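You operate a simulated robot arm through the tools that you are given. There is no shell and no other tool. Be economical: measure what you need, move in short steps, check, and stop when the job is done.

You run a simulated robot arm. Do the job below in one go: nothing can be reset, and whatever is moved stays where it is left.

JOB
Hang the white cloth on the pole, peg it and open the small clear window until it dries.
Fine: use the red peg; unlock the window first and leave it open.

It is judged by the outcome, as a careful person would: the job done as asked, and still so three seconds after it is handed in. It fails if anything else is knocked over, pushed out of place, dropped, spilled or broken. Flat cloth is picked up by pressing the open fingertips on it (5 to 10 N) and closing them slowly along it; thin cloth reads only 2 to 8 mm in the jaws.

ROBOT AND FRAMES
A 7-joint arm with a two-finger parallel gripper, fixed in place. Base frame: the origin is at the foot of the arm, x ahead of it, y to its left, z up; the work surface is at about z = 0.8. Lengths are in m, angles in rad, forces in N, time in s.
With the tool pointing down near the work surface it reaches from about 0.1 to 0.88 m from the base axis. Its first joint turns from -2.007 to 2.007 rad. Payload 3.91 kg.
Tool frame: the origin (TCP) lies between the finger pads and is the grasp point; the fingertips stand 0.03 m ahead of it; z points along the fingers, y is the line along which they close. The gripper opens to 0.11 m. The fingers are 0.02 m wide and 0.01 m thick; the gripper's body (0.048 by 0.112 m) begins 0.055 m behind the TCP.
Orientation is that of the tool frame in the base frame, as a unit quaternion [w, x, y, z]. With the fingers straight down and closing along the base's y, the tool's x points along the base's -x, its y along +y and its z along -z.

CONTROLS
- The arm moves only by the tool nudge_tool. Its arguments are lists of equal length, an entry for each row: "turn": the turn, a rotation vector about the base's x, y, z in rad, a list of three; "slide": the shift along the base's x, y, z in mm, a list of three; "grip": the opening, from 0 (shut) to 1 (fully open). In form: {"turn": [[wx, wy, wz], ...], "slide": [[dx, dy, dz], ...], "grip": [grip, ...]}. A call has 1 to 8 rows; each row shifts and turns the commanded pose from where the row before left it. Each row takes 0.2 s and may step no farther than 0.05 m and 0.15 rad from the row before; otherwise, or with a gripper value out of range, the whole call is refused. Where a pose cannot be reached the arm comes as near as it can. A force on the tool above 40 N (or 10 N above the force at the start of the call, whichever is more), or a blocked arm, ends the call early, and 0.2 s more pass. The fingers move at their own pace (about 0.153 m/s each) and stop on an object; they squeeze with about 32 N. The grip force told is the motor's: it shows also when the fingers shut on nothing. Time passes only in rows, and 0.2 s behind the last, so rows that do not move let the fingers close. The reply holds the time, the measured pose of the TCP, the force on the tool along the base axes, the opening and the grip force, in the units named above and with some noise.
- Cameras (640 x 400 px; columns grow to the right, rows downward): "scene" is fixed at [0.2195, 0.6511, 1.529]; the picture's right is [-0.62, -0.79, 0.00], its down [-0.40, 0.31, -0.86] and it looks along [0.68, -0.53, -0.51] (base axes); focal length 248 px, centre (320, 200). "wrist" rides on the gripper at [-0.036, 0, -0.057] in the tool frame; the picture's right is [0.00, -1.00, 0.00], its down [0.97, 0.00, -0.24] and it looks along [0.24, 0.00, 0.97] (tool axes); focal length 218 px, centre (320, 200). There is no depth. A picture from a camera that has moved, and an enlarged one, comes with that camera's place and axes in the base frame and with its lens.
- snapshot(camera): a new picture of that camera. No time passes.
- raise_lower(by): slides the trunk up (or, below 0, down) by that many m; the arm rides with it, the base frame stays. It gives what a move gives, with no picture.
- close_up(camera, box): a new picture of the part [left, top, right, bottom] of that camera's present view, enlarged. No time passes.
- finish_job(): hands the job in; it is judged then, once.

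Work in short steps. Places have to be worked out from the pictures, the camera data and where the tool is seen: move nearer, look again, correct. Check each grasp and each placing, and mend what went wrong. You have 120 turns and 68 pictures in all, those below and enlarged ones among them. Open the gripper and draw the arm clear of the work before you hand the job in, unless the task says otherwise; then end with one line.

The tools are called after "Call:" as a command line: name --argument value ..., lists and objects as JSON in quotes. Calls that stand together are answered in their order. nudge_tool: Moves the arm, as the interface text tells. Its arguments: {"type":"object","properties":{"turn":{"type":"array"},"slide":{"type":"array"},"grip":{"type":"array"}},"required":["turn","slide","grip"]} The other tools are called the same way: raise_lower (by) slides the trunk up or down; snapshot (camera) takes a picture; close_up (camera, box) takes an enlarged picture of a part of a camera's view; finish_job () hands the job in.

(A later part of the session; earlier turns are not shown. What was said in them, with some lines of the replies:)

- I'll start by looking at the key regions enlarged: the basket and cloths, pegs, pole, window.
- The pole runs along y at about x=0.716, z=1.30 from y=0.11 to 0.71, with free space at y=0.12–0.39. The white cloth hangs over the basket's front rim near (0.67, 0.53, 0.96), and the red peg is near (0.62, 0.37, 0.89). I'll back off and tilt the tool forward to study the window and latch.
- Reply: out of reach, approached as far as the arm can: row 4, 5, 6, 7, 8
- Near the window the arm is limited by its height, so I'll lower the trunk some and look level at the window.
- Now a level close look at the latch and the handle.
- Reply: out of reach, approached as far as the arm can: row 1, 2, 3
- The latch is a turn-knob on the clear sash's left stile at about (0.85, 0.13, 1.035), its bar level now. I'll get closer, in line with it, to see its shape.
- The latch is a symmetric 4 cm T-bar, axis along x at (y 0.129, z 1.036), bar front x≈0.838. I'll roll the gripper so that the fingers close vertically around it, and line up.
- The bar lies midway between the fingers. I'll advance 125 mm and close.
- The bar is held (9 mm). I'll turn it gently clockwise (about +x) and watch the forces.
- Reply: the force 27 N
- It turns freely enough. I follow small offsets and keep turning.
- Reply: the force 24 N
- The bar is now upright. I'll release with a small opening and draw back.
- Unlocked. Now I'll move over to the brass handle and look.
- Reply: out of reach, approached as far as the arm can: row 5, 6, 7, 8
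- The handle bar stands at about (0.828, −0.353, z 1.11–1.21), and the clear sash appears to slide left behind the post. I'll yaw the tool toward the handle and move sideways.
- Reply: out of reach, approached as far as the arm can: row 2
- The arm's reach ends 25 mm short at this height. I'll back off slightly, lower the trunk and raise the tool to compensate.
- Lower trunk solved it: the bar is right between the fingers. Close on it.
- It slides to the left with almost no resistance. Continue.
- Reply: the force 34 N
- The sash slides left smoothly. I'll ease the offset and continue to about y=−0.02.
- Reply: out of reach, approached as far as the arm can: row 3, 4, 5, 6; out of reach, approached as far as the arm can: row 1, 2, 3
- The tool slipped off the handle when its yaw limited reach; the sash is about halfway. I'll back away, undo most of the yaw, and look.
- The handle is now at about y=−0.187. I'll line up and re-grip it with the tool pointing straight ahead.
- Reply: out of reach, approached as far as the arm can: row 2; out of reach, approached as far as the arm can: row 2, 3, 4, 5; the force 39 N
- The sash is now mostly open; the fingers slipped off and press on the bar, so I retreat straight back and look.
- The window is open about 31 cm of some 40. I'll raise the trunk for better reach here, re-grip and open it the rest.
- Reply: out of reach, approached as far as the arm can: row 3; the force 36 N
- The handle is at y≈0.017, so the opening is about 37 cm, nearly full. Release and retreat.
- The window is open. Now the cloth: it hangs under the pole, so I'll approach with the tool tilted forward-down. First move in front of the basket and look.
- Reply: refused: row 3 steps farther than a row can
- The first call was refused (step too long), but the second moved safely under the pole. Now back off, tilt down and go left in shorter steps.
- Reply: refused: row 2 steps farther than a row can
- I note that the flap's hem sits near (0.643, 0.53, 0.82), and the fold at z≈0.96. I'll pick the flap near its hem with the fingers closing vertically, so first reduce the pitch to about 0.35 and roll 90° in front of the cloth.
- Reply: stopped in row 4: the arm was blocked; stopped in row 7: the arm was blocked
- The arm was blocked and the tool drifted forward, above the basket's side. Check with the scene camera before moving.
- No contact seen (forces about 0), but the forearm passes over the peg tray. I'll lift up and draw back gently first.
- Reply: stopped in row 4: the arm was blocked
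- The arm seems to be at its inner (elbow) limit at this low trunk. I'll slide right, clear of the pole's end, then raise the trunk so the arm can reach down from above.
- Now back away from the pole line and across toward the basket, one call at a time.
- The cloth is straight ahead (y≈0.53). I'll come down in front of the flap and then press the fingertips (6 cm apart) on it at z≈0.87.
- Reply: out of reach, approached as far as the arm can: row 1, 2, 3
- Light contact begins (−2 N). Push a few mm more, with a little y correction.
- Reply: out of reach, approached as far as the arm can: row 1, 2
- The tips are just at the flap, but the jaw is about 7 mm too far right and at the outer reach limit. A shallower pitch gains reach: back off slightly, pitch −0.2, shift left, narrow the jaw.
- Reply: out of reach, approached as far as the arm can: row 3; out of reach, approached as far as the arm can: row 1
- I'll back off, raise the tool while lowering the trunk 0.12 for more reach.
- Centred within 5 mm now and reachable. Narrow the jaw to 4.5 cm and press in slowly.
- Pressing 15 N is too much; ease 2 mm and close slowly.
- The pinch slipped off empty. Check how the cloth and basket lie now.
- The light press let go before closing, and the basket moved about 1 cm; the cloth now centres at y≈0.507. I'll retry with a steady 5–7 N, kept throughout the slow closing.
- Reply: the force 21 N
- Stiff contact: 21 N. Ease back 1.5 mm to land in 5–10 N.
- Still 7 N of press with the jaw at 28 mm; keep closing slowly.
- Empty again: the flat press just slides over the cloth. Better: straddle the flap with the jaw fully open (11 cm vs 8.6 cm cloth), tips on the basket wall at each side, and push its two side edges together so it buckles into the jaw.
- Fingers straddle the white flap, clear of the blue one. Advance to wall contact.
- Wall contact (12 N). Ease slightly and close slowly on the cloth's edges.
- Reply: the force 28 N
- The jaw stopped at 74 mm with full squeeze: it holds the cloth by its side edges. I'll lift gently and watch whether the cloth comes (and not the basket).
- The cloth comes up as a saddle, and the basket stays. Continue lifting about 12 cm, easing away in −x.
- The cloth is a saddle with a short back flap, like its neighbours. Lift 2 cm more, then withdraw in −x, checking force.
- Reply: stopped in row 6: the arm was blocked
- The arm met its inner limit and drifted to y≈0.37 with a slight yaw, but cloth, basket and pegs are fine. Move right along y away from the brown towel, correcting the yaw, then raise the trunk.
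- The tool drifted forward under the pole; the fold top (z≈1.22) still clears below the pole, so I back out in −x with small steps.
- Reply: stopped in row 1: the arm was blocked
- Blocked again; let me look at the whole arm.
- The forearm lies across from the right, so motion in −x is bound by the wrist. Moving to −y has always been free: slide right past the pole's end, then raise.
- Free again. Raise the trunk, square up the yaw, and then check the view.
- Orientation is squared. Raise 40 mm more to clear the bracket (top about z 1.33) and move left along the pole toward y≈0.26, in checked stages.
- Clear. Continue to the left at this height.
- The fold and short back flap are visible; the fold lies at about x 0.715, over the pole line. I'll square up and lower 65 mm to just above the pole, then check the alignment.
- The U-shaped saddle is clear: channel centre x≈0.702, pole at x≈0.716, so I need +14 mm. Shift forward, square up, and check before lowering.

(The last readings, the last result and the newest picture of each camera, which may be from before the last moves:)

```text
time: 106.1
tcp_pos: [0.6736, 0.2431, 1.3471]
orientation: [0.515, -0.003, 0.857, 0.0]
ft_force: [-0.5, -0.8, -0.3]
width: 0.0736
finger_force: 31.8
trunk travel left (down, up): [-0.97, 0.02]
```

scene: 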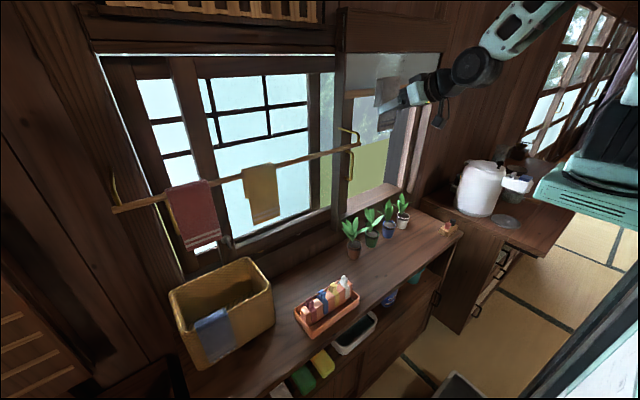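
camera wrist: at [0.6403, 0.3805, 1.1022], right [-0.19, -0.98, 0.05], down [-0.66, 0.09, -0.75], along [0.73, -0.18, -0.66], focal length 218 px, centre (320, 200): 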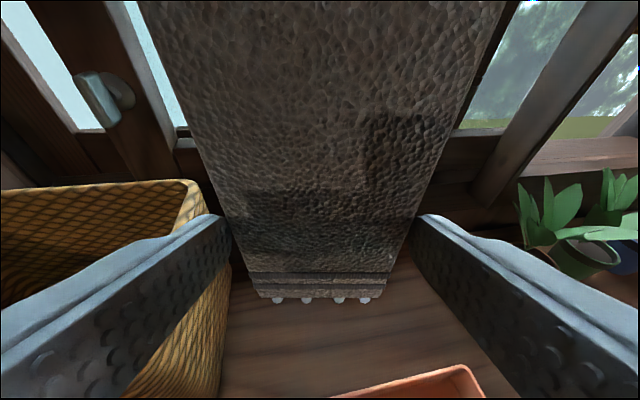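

Call:
nudge_tool --turn '[[0, 0, 0], [0, 0, 0], [0, 0, 0], [0, 0, 0]]' --slide '[[0, 0, -12], [0, 0, -12], [0, 0, -12], [0, 0, 0]]' --grip '[0.3, 0.3, 0.3, 0.3]'

Call:
close_up --camera "scene" --box '[290, 90, 370, 160]'

```text
time: 107.1
tcp_pos: [0.6726, 0.2457, 1.3109]
orientation: [0.515, -0.003, 0.857, -0.001]
ft_force: [0.7, 1.4, 2.0]
width: 0.0737
finger_force: 32.1
trunk travel left (down, up): [-0.97, 0.02]
```

```text
5.71 times, centred on (330, 125) of scene
camera zoom: at [0.2195, 0.6511, 1.529], right [-0.62, -0.79, 0.0], down [-0.4, 0.31, -0.86], along [0.68, -0.53, -0.51], focal length 1416 px, centre (263, 629)
```

zoom: 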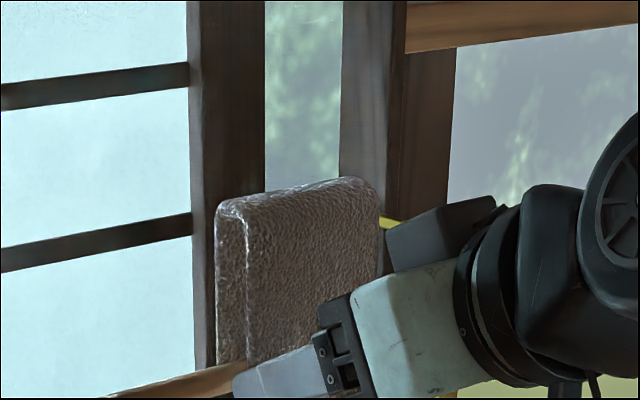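

No resistance yet and the back flap goes down behind the pole. Continue in small steps.

Call:
nudge_tool --turn '[[0, 0, 0], [0, 0, 0], [0, 0, 0], [0, 0, 0]]' --slide '[[0, 0, -10], [0, 0, -10], [0, 0, -10], [0, 0, 0]]' --grip '[0.3, 0.3, 0.3, 0.3]'

Call:
close_up --camera "scene" --box '[280, 100, 370, 180]'

```text
time: 108.1
tcp_pos: [0.6735, 0.2447, 1.2761]
orientation: [0.514, -0.004, 0.858, -0.004]
ft_force: [8.2, -0.7, -1.1]
width: 0.0737
finger_force: 31.6
trunk travel left (down, up): [-0.97, 0.02]
```

```text
5.00 times, centred on (325, 140) of scene
camera zoom: at [0.2195, 0.6511, 1.529], right [-0.62, -0.79, 0.0], down [-0.4, 0.31, -0.86], along [0.68, -0.53, -0.51], focal length 1239 px, centre (295, 500)
```

zoom: 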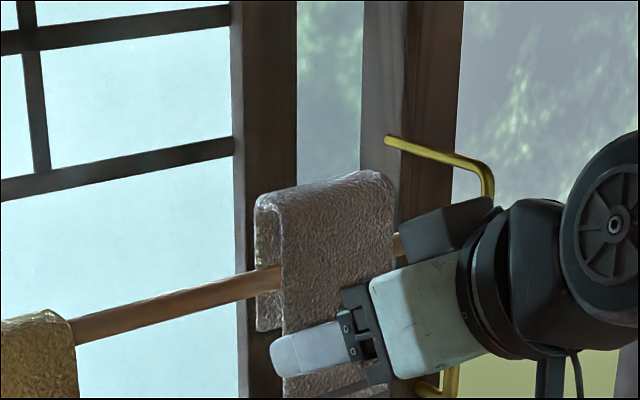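

The pole is in the saddle. Shift +3 mm in x for centring and lower the last 2–3 cm.

Call:
nudge_tool --turn '[[0, 0, 0], [0, 0, 0], [0, 0, 0], [0, 0, 0], [0, 0, 0]]' --slide '[[3, 0, -5], [0, 0, -6], [0, 0, -6], [0, 0, -5], [0, 0, 0]]' --grip '[0.3, 0.3, 0.3, 0.3, 0.3]'

```text
time: 109.3
tcp_pos: [0.6756, 0.2427, 1.2571]
orientation: [0.515, -0.004, 0.857, -0.003]
ft_force: [1.0, 0.2, -0.1]
width: 0.0738
finger_force: 31.9
trunk travel left (down, up): [-0.97, 0.02]
```

Call:
nudge_tool --turn '[[0, 0, 0], [0, 0, 0], [0, 0, 0], [0, 0, 0]]' --slide '[[0, 0, -3], [0, 0, -3], [0, 0, -3], [0, 0, 0]]' --grip '[0.3, 0.3, 0.3, 0.3]'

```text
time: 110.3
tcp_pos: [0.6755, 0.2436, 1.2478]
orientation: [0.515, -0.004, 0.857, -0.003]
ft_force: [-0.5, -0.7, -0.2]
width: 0.0738
finger_force: 31.8
trunk travel left (down, up): [-0.97, 0.02]
```

Call:
nudge_tool --turn '[[0, 0, 0], [0, 0, 0], [0, 0, 0], [0, 0, 0]]' --slide '[[0, 0, -3], [0, 0, -3], [0, 0, -2], [0, 0, 0]]' --grip '[0.3, 0.3, 0.3, 0.3]'

Call:
close_up --camera "scene" --box '[280, 110, 370, 190]'

```text
time: 111.3
tcp_pos: [0.6765, 0.2431, 1.2425]
orientation: [0.518, -0.004, 0.855, -0.001]
ft_force: [1.7, 2.8, 27.5]
width: 0.0741
finger_force: 32.0
trunk travel left (down, up): [-0.97, 0.02]
```

```text
5.00 times, centred on (325, 150) of scene
camera zoom: at [0.2195, 0.6511, 1.529], right [-0.62, -0.79, 0.0], down [-0.4, 0.31, -0.86], along [0.68, -0.53, -0.51], focal length 1239 px, centre (295, 450)
```

zoom: 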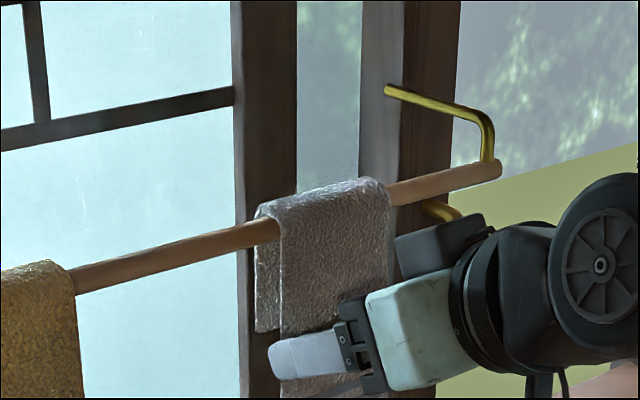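

The cloth sits on the pole (contact 27 N). Ease up, open, and back away along the tool axis.

Call:
nudge_tool --turn '[[0, 0, 0], [0, 0, 0], [0, 0, 0], [0, 0, 0], [0, 0, 0], [0, 0, 0]]' --slide '[[0, 0, 2], [0, 0, 0], [0, 0, 0], [-12, 0, 3], [-15, 0, 8], [-15, 0, 8]]' --grip '[0.3, 0.85, 0.9, 0.9, 0.9, 0.9]'

```text
time: 112.7
tcp_pos: [0.634, 0.2429, 1.2622]
orientation: [0.515, -0.005, 0.857, -0.003]
ft_force: [-0.6, 0.1, -0.7]
width: 0.0991
finger_force: 0.0
trunk travel left (down, up): [-0.97, 0.02]
```

Now the peg. Its two prongs are spread along x, so I'll grip it from above with the fingers closing along x. First back off while tilting the tool to vertical.

Call:
nudge_tool --turn '[[0, 0, 0], [0, 0.15, 0], [0, 0.15, 0], [0, 0.15, 0], [0, 0.15, 0], [0, 0.15, 0], [0, 0.15, 0], [0, 0.15, 0]]' --slide '[[-15, 0, 8], [-15, 0, 5], [-10, 0, 5], [-10, 0, 0], [-10, 0, 0], [-10, 0, 0], [-5, 0, 0], [0, 0, 0]]' --grip '[0.9, 0.7, 0.5, 0.5, 0.5, 0.5, 0.5, 0.5]'

```text
time: 114.5
tcp_pos: [0.5587, 0.2427, 1.2797]
orientation: [0.015, -0.004, 1.0, 0.0]
ft_force: [0.2, 0.5, 0.6]
width: 0.0549
finger_force: 0.0
trunk travel left (down, up): [-0.97, 0.02]
```

Vertical now. Roll +90° about z in place.

Call:
nudge_tool --turn '[[0, 0.03, 0], [0, 0, 0.15], [0, 0, 0.15], [0, 0, 0.15], [0, 0, 0.15], [0, 0, 0.15], [0, 0, 0.15], [0, 0, 0.15]]' --slide '[[0, 0, 0], [0, 0, 0], [0, 0, 0], [0, 0, 0], [0, 0, 0], [0, 0, 0], [0, 0, 0], [0, 0, 0]]' --grip '[0.5, 0.5, 0.5, 0.5, 0.5, 0.5, 0.5, 0.5]'

Call:
nudge_tool --turn '[[0, 0, 0.15], [0, 0, 0.15], [0, 0, 0.15], [0, 0, 0.071], [0, 0, 0]]' --slide '[[0, 0, 0], [0, 0, 0], [0, 0, 0], [0, 0, 0], [0, 0, 0]]' --grip '[0.5, 0.5, 0.5, 0.5, 0.5]'

```text
time: 116.3
tcp_pos: [0.5589, 0.242, 1.2795]
orientation: [0.001, -0.507, 0.862, 0.0]
ft_force: [0.1, 0.0, -0.2]
width: 0.0551
finger_force: 0.0
trunk travel left (down, up): [-0.97, 0.02]
```

```text
time: 117.5
tcp_pos: [0.5587, 0.2411, 1.2788]
orientation: [-0.001, 0.711, -0.703, 0.0]
ft_force: [-0.9, -0.4, 0.4]
width: 0.0548
finger_force: 0.1
trunk travel left (down, up): [-0.97, 0.02]
```

Rolled. Descend toward the peg tray (red peg ≈ (0.62, 0.37, 0.89)).

Call:
nudge_tool --turn '[[0, 0, 0], [0, 0, 0], [0, 0, 0], [0, 0, 0], [0, 0, 0], [0, 0, 0], [0, 0, 0]]' --slide '[[0, 20, -40], [0, 20, -40], [0, 20, -40], [15, 25, -38], [20, 25, -36], [20, 15, -36], [0, 0, 0]]' --grip '[0.5, 0.5, 0.5, 0.5, 0.5, 0.5, 0.5]'

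Call:
snapshot --camera "wrist"

```text
time: 119.1
tcp_pos: [0.577, 0.3338, 1.1113]
orientation: [-0.001, 0.71, -0.704, 0.001]
ft_force: [0.7, 0.1, 0.2]
width: 0.0549
finger_force: 0.0
out of reach, approached as far as the arm can: row 5, 6
trunk travel left (down, up): [-0.97, 0.02]
```

```text
5 pictures are left
camera wrist: at [0.5769, 0.3694, 1.1685], right [1.0, 0.01, 0.0], down [0.01, -0.97, 0.24], along [0.0, -0.24, -0.97], focal length 218 px, centre (320, 200)
```

wrist: 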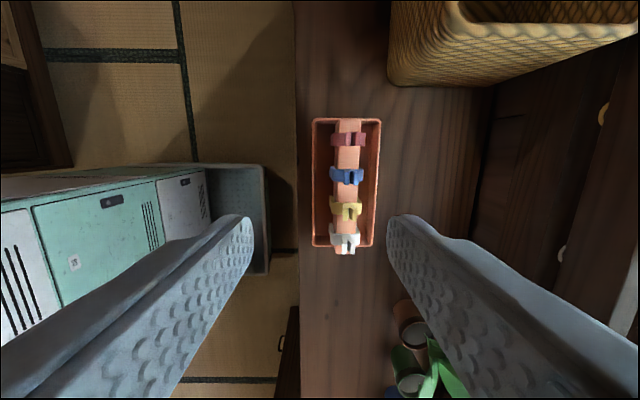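

Outer reach at this low height; I'll lower the trunk 0.12 and align above the red peg (≈(0.613, 0.379)).

Call:
raise_lower --by -0.12

Call:
nudge_tool --turn '[[0, 0, 0], [0, 0, 0], [0, 0, 0]]' --slide '[[18, 22, 0], [18, 22, 0], [0, 0, 0]]' --grip '[0.5, 0.5, 0.5]'

Call:
close_up --camera "wrist" --box '[220, 100, 420, 300]'

```text
time: 120.6
tcp_pos: [0.5769, 0.3349, 0.9928]
orientation: [-0.002, 0.71, -0.704, 0.0]
ft_force: [-0.3, -0.2, -0.6]
width: 0.0551
finger_force: 0.0
trunk travel left (down, up): [-0.85, 0.14]
```

```text
time: 121.4
tcp_pos: [0.5763, 0.3347, 0.9909]
orientation: [-0.002, 0.71, -0.705, 0.001]
ft_force: [-0.6, -0.7, 0.6]
width: 0.0551
finger_force: 0.2
out of reach, approached as far as the arm can: row 1, 2
trunk travel left (down, up): [-0.85, 0.14]
```

```text
2.00 times, centred on (320, 200) of wrist
camera zoom: at [0.5768, 0.3694, 1.0486], right [1.0, 0.01, 0.0], down [0.01, -0.97, 0.24], along [0.0, -0.24, -0.97], focal length 436 px, centre (320, 200)
```

zoom: 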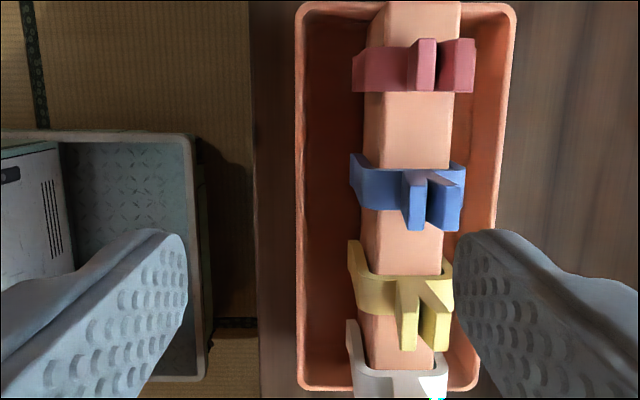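

Prongs: centre ≈(0.612, 0.379), tops ≈0.92. To gain reach I raise the arm relative to the trunk: tool up 0.12, trunk down 0.14.

Call:
nudge_tool --turn '[[0, 0, 0], [0, 0, 0], [0, 0, 0], [0, 0, 0]]' --slide '[[0, 0, 40], [0, 0, 40], [0, 0, 40], [0, 0, 0]]' --grip '[0.5, 0.5, 0.5, 0.5]'

Call:
raise_lower --by -0.13

Call:
nudge_tool --turn '[[0, 0, 0], [0, 0, 0], [0, 0, 0]]' --slide '[[18, 22, 0], [18, 22, 0], [0, 0, 0]]' --grip '[0.5, 0.5, 0.5]'

```text
time: 122.4
tcp_pos: [0.5742, 0.3339, 1.1113]
orientation: [-0.002, 0.709, -0.705, 0.0]
ft_force: [-0.7, 0.2, 0.3]
width: 0.0551
finger_force: 0.2
trunk travel left (down, up): [-0.85, 0.14]
```

```text
time: 124.0
tcp_pos: [0.5744, 0.3335, 0.9812]
orientation: [-0.002, 0.709, -0.705, 0.001]
ft_force: [0.4, 0.4, 1.7]
width: 0.0549
finger_force: 0.1
trunk travel left (down, up): [-0.72, 0.27]
```

```text
time: 124.8
tcp_pos: [0.5753, 0.332, 0.9818]
orientation: [-0.001, 0.709, -0.705, 0.0]
ft_force: [0.2, -0.3, 0.6]
width: 0.0551
finger_force: 0.1
out of reach, approached as far as the arm can: row 1, 2
trunk travel left (down, up): [-0.72, 0.27]
```

Call:
nudge_tool --turn '[[0, 0, 0], [0, 0, 0]]' --slide '[[20, 0, 0], [0, 0, 0]]' --grip '[0.5, 0.5]'

Call:
nudge_tool --turn '[[0, 0, 0.1], [0, 0, 0]]' --slide '[[0, 0, 0], [0, 20, 0]]' --grip '[0.5, 0.5]'

```text
time: 125.4
tcp_pos: [0.5755, 0.3328, 0.9805]
orientation: [-0.002, 0.71, -0.705, 0.001]
ft_force: [0.7, 0.3, -0.2]
width: 0.0549
finger_force: 0.0
out of reach, approached as far as the arm can: row 1
trunk travel left (down, up): [-0.72, 0.27]
```

```text
time: 126.0
tcp_pos: [0.5744, 0.3433, 0.9807]
orientation: [-0.003, 0.709, -0.706, 0.0]
ft_force: [0.8, 0.4, -0.3]
width: 0.055
finger_force: 0.0
out of reach, approached as far as the arm can: row 1, 2
trunk travel left (down, up): [-0.72, 0.27]
```

Call:
nudge_tool --turn '[[0, 0, -0.15], [0, 0, 0], [0, 0, 0]]' --slide '[[0, 0, 0], [20, 0, 0], [0, 0, 0]]' --grip '[0.5, 0.5, 0.5]'

```text
time: 126.8
tcp_pos: [0.5958, 0.3428, 0.9809]
orientation: [0.003, -0.655, 0.756, 0.0]
ft_force: [0.1, -0.6, 0.5]
width: 0.0553
finger_force: 0.1
trunk travel left (down, up): [-0.72, 0.27]
```

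The wrist-roll joint is at its end at +90°. The jaw is symmetric, so I'll raise a bit and roll the other way to −90°.

Call:
nudge_tool --turn '[[0, 0, 0], [0, 0, -0.15], [0, 0, -0.15], [0, 0, -0.15], [0, 0, -0.15], [0, 0, -0.15], [0, 0, -0.15], [0, 0, -0.15]]' --slide '[[0, 0, 45], [0, 0, 0], [0, 0, 0], [0, 0, 0], [0, 0, 0], [0, 0, 0], [0, 0, 0], [0, 0, 0]]' --grip '[0.5, 0.5, 0.5, 0.5, 0.5, 0.5, 0.5, 0.5]'

Call:
nudge_tool --turn '[[0, 0, -0.15], [0, 0, -0.15], [0, 0, -0.15], [0, 0, -0.15], [0, 0, -0.15], [0, 0, -0.15], [0, 0, -0.15], [0, 0, -0.15]]' --slide '[[0, 0, 0], [0, 0, 0], [0, 0, 0], [0, 0, 0], [0, 0, 0], [0, 0, 0], [0, 0, 0], [0, 0, 0]]' --grip '[0.5, 0.5, 0.5, 0.5, 0.5, 0.5, 0.5, 0.5]'

Call:
nudge_tool --turn '[[0, 0, -0.15], [0, 0, -0.15], [0, 0, -0.15], [0, 0, -0.15], [0, 0, -0.142], [0, 0, 0]]' --slide '[[0, 0, 0], [0, 0, 0], [0, 0, 0], [0, 0, 0], [0, 0, 0], [0, 0, 0]]' --grip '[0.5, 0.5, 0.5, 0.5, 0.5, 0.5]'

```text
time: 128.6
tcp_pos: [0.5966, 0.3436, 1.0246]
orientation: [0.001, -0.187, 0.982, -0.001]
ft_force: [-0.7, -0.3, 0.2]
width: 0.0548
finger_force: 0.0
trunk travel left (down, up): [-0.72, 0.27]
```

```text
time: 130.4
tcp_pos: [0.5955, 0.3433, 1.0263]
orientation: [-0.001, 0.401, 0.916, -0.002]
ft_force: [0.1, 0.2, -0.1]
width: 0.0549
finger_force: 0.1
trunk travel left (down, up): [-0.72, 0.27]
```

```text
time: 131.8
tcp_pos: [0.596, 0.3436, 1.0268]
orientation: [-0.001, 0.706, 0.709, -0.002]
ft_force: [-0.2, -0.2, 0.1]
width: 0.055
finger_force: 0.1
trunk travel left (down, up): [-0.72, 0.27]
```

Now align above the red peg.

Call:
nudge_tool --turn '[[0, 0, 0], [0, 0, 0], [0, 0, 0]]' --slide '[[8, 18, -25], [8, 17, -27], [0, 0, 0]]' --grip '[0.5, 0.5, 0.5]'

Call:
close_up --camera "wrist" --box '[200, 80, 440, 320]'

```text
time: 132.6
tcp_pos: [0.6114, 0.3791, 0.9716]
orientation: [0.0, 0.704, 0.71, -0.002]
ft_force: [-1.0, -0.1, 0.3]
width: 0.055
finger_force: 0.2
trunk travel left (down, up): [-0.72, 0.27]
```

```text
1.67 times, centred on (320, 200) of wrist
camera zoom: at [0.6122, 0.3423, 1.0293], right [-1.0, -0.01, 0.0], down [-0.01, 0.97, 0.24], along [0.0, 0.24, -0.97], focal length 364 px, centre (320, 200)
```

zoom: 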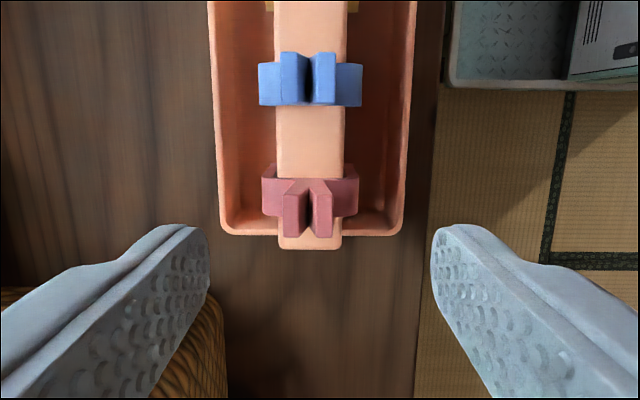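

Prong centre reads (0.6165, 0.375). Correct by (+5, −4) mm, descend to tips at z≈0.902 and close on the prongs.

Call:
nudge_tool --turn '[[0, 0, 0], [0, 0, 0], [0, 0, 0], [0, 0, 0]]' --slide '[[5, -4, -15], [0, 0, -15], [0, 0, -10], [0, 0, 0]]' --grip '[0.5, 0.5, 0.5, 0.5]'

Call:
nudge_tool --turn '[[0, 0, 0], [0, 0, 0], [0, 0, 0], [0, 0, 0]]' --slide '[[0, 0, 0], [0, 0, 0], [0, 0, 0], [0, 0, 0]]' --grip '[0.3, 0.15, 0, 0]'

```text
time: 133.6
tcp_pos: [0.6168, 0.3764, 0.9322]
orientation: [0.0, 0.704, 0.71, -0.002]
ft_force: [0.0, -0.2, 0.1]
width: 0.055
finger_force: 0.0
trunk travel left (down, up): [-0.72, 0.27]
```

```text
time: 134.6
tcp_pos: [0.6153, 0.376, 0.9326]
orientation: [0.0, 0.704, 0.71, -0.002]
ft_force: [-0.3, 0.2, -0.4]
width: 0.0149
finger_force: 31.7
trunk travel left (down, up): [-0.72, 0.27]
```

The prongs are gripped (15 mm). Lift gently and watch force.

Call:
nudge_tool --turn '[[0, 0, 0], [0, 0, 0], [0, 0, 0], [0, 0, 0]]' --slide '[[0, 0, 5], [0, 0, 8], [0, 0, 10], [0, 0, 0]]' --grip '[0, 0, 0, 0]'

```text
time: 135.6
tcp_pos: [0.6145, 0.374, 0.9558]
orientation: [-0.001, 0.704, 0.71, -0.002]
ft_force: [0.5, 0.2, -0.6]
width: 0.0147
finger_force: 32.4
trunk travel left (down, up): [-0.72, 0.27]
```

Peg held. Lift and draw back, away from the towels.

Call:
nudge_tool --turn '[[0, 0, 0], [0, 0, 0], [0, 0, 0], [0, 0, 0], [0, 0, 0], [0, 0, 0]]' --slide '[[0, 0, 35], [-10, 0, 40], [-10, -20, 40], [-10, -30, 30], [-5, -40, 0], [0, -40, 0]]' --grip '[0, 0, 0, 0, 0, 0]'

Call:
raise_lower --by 0.25

```text
time: 137.0
tcp_pos: [0.5811, 0.2425, 1.1014]
orientation: [0.0, 0.704, 0.71, -0.003]
ft_force: [-0.5, -0.3, -0.7]
width: 0.0157
finger_force: 31.8
trunk travel left (down, up): [-0.72, 0.27]
```

```text
time: 139.6
tcp_pos: [0.5824, 0.2435, 1.3523]
orientation: [-0.001, 0.704, 0.71, -0.002]
ft_force: [0.0, 0.3, -0.1]
width: 0.0159
finger_force: 31.6
trunk travel left (down, up): [-0.97, 0.02]
```

Raise 90 mm more, then move over the pole and check.

Call:
nudge_tool --turn '[[0, 0, 0], [0, 0, 0], [0, 0, 0], [0, 0, 0], [0, 0, 0], [0, 0, 0], [0, 0, 0]]' --slide '[[0, 0, 45], [0, 0, 45], [35, 0, 0], [35, 0, 0], [35, 0, 0], [28, 0, 0], [0, 0, 0]]' --grip '[0, 0, 0, 0, 0, 0, 0]'

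Call:
close_up --camera "scene" --box '[280, 90, 370, 190]'

```text
time: 141.2
tcp_pos: [0.7159, 0.242, 1.4408]
orientation: [0.0, 0.704, 0.71, -0.002]
ft_force: [0.5, 0.3, -0.6]
width: 0.0162
finger_force: 31.9
trunk travel left (down, up): [-0.97, 0.02]
```

```text
4.00 times, centred on (325, 140) of scene
camera zoom: at [0.2195, 0.6511, 1.529], right [-0.62, -0.79, 0.0], down [-0.4, 0.31, -0.86], along [0.68, -0.53, -0.51], focal length 991 px, centre (300, 440)
```

zoom: 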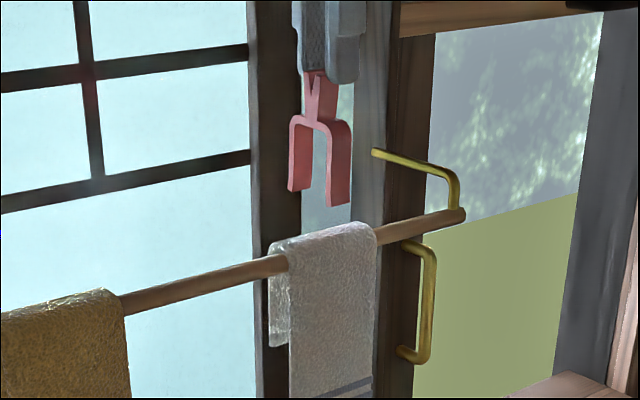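

The peg is held well, jaws open downward, and the cloth hangs properly. The peg reads about 4 mm too far in +x relative to the cloth fold. Correct and lower with force checks.

Call:
nudge_tool --turn '[[0, 0, 0], [0, 0, 0], [0, 0, 0], [0, 0, 0], [0, 0, 0]]' --slide '[[-4, 0, -5], [0, 0, -10], [0, 0, -10], [0, 0, -8], [0, 0, 0]]' --grip '[0, 0, 0, 0, 0]'

```text
time: 142.4
tcp_pos: [0.7108, 0.2411, 1.4089]
orientation: [0.0, 0.705, 0.709, -0.002]
ft_force: [0.8, 0.2, -0.5]
width: 0.016
finger_force: 32.3
trunk travel left (down, up): [-0.97, 0.02]
```

Call:
nudge_tool --turn '[[0, 0, 0], [0, 0, 0], [0, 0, 0], [0, 0, 0]]' --slide '[[1, 0, -6], [0, 0, -6], [0, 0, -5], [0, 0, 0]]' --grip '[0, 0, 0, 0]'

Call:
close_up --camera "scene" --box '[290, 90, 370, 170]'

```text
time: 143.4
tcp_pos: [0.7115, 0.2403, 1.3907]
orientation: [0.0, 0.704, 0.711, -0.002]
ft_force: [0.1, -0.6, -1.0]
width: 0.0161
finger_force: 31.6
trunk travel left (down, up): [-0.97, 0.02]
```

```text
5.00 times, centred on (330, 130) of scene
camera zoom: at [0.2195, 0.6511, 1.529], right [-0.62, -0.79, 0.0], down [-0.4, 0.31, -0.86], along [0.68, -0.53, -0.51], focal length 1239 px, centre (270, 550)
```

zoom: 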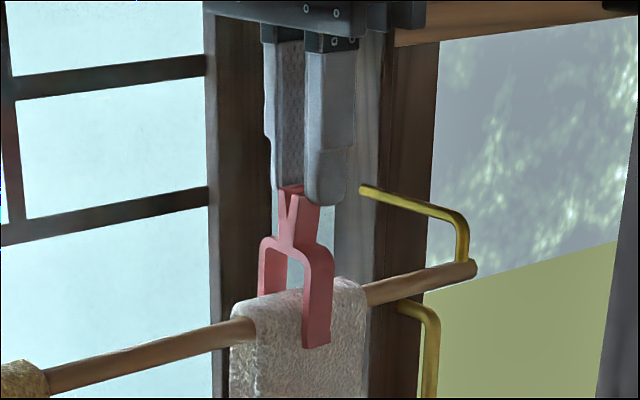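

The peg straddles cloth and pole. Lower the remaining ~15 mm until contact.

Call:
nudge_tool --turn '[[0, 0, 0], [0, 0, 0], [0, 0, 0], [0, 0, 0]]' --slide '[[0, 0, -4], [0, 0, -4], [0, 0, -3], [0, 0, 0]]' --grip '[0, 0, 0, 0]'

Call:
nudge_tool --turn '[[0, 0, 0], [0, 0, 0], [0, 0, 0]]' --slide '[[0, 0, -2], [0, 0, -2], [0, 0, 0]]' --grip '[0, 0, 0]'

```text
time: 144.4
tcp_pos: [0.7113, 0.2417, 1.3817]
orientation: [-0.001, 0.704, 0.711, -0.003]
ft_force: [-0.8, -0.4, -0.5]
width: 0.016
finger_force: 32.1
trunk travel left (down, up): [-0.97, 0.02]
```

```text
time: 145.2
tcp_pos: [0.7127, 0.2412, 1.3763]
orientation: [-0.001, 0.704, 0.71, -0.002]
ft_force: [0.1, 0.1, -0.2]
width: 0.0159
finger_force: 31.7
trunk travel left (down, up): [-0.97, 0.02]
```

Call:
nudge_tool --turn '[[0, 0, 0], [0, 0, 0], [0, 0, 0]]' --slide '[[0, 0, -2], [0, 0, -2], [0, 0, 0]]' --grip '[0, 0, 0]'

Call:
nudge_tool --turn '[[0, 0, 0], [0, 0, 0], [0, 0, 0]]' --slide '[[0, 0, -1.5], [0, 0, -1.5], [0, 0, 0]]' --grip '[0, 0, 0]'

```text
time: 146.0
tcp_pos: [0.7122, 0.2415, 1.3726]
orientation: [-0.001, 0.704, 0.71, -0.002]
ft_force: [0.0, -0.2, 0.1]
width: 0.0159
finger_force: 32.1
trunk travel left (down, up): [-0.97, 0.02]
```

```text
time: 146.8
tcp_pos: [0.7126, 0.2414, 1.37]
orientation: [-0.001, 0.704, 0.71, -0.002]
ft_force: [0.1, 0.8, -0.1]
width: 0.0163
finger_force: 31.3
trunk travel left (down, up): [-0.97, 0.02]
```

Call:
nudge_tool --turn '[[0, 0, 0], [0, 0, 0], [0, 0, 0]]' --slide '[[0, 0, -2], [0, 0, -1.5], [0, 0, 0]]' --grip '[0, 0, 0]'

Call:
nudge_tool --turn '[[0, 0, 0], [0, 0, 0], [0, 0, 0]]' --slide '[[0, 0, -1.5], [0, 0, -1.5], [0, 0, 0]]' --grip '[0, 0, 0]'

```text
time: 147.6
tcp_pos: [0.7125, 0.2422, 1.3698]
orientation: [0.0, 0.705, 0.71, 0.0]
ft_force: [1.6, -1.1, 16.5]
width: 0.016
finger_force: 32.3
trunk travel left (down, up): [-0.97, 0.02]
```

```text
time: 148.4
tcp_pos: [0.7099, 0.2422, 1.3642]
orientation: [0.0, 0.704, 0.71, 0.0]
ft_force: [-0.2, 1.2, 22.3]
width: 0.0163
finger_force: 31.8
trunk travel left (down, up): [-0.97, 0.02]
```

Seated (contact at z≈1.37, 16–22 N). Release the prongs and rise straight up.

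Call:
nudge_tool --turn '[[0, 0, 0], [0, 0, 0], [0, 0, 0], [0, 0, 0], [0, 0, 0], [0, 0, 0]]' --slide '[[0, 0, 2], [0, 0, 0], [0, 0, 0], [0, 0, 15], [0, 0, 30], [0, 0, 40]]' --grip '[0.1, 0.3, 0.45, 0.5, 0.5, 0.5]'

Call:
nudge_tool --turn '[[0, 0, 0], [0, 0, 0], [0, 0, 0], [0, 0, 0], [0, 0, 0]]' --slide '[[-40, 0, 0], [-40, -20, 0], [-40, -20, 0], [-30, -30, 0], [0, 0, 0]]' --grip '[0.5, 0.5, 0.5, 0.5, 0.5]'

Call:
snapshot --camera "scene"

```text
time: 149.8
tcp_pos: [0.7116, 0.2424, 1.4496]
orientation: [0.0, 0.704, 0.71, -0.002]
ft_force: [0.5, 0.1, -0.1]
width: 0.0553
finger_force: 0.0
trunk travel left (down, up): [-0.97, 0.02]
```

```text
time: 151.0
tcp_pos: [0.5596, 0.1725, 1.4462]
orientation: [0.0, 0.704, 0.71, -0.002]
ft_force: [0.0, -0.7, -0.1]
width: 0.0551
finger_force: 0.2
trunk travel left (down, up): [-0.97, 0.02]
```

```text
0 pictures are left
```

scene: 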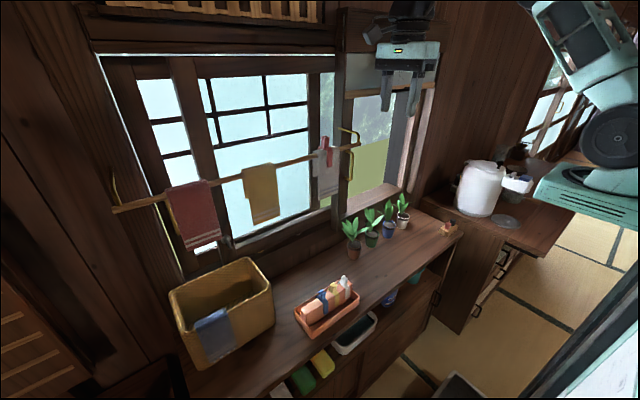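

The final view shows the white cloth on the pole with the red peg on it. The window is unlocked and open, everything else is standing, and the gripper is open and clear, so I'm handing in.

Call:
finish_job

```text
The job is handed in.
```

The white cloth hangs on the pole held by the red peg, and the small clear window is unlocked and left open by about 37 cm; while I was picking up the cloth, the basket got nudged about 1 cm.
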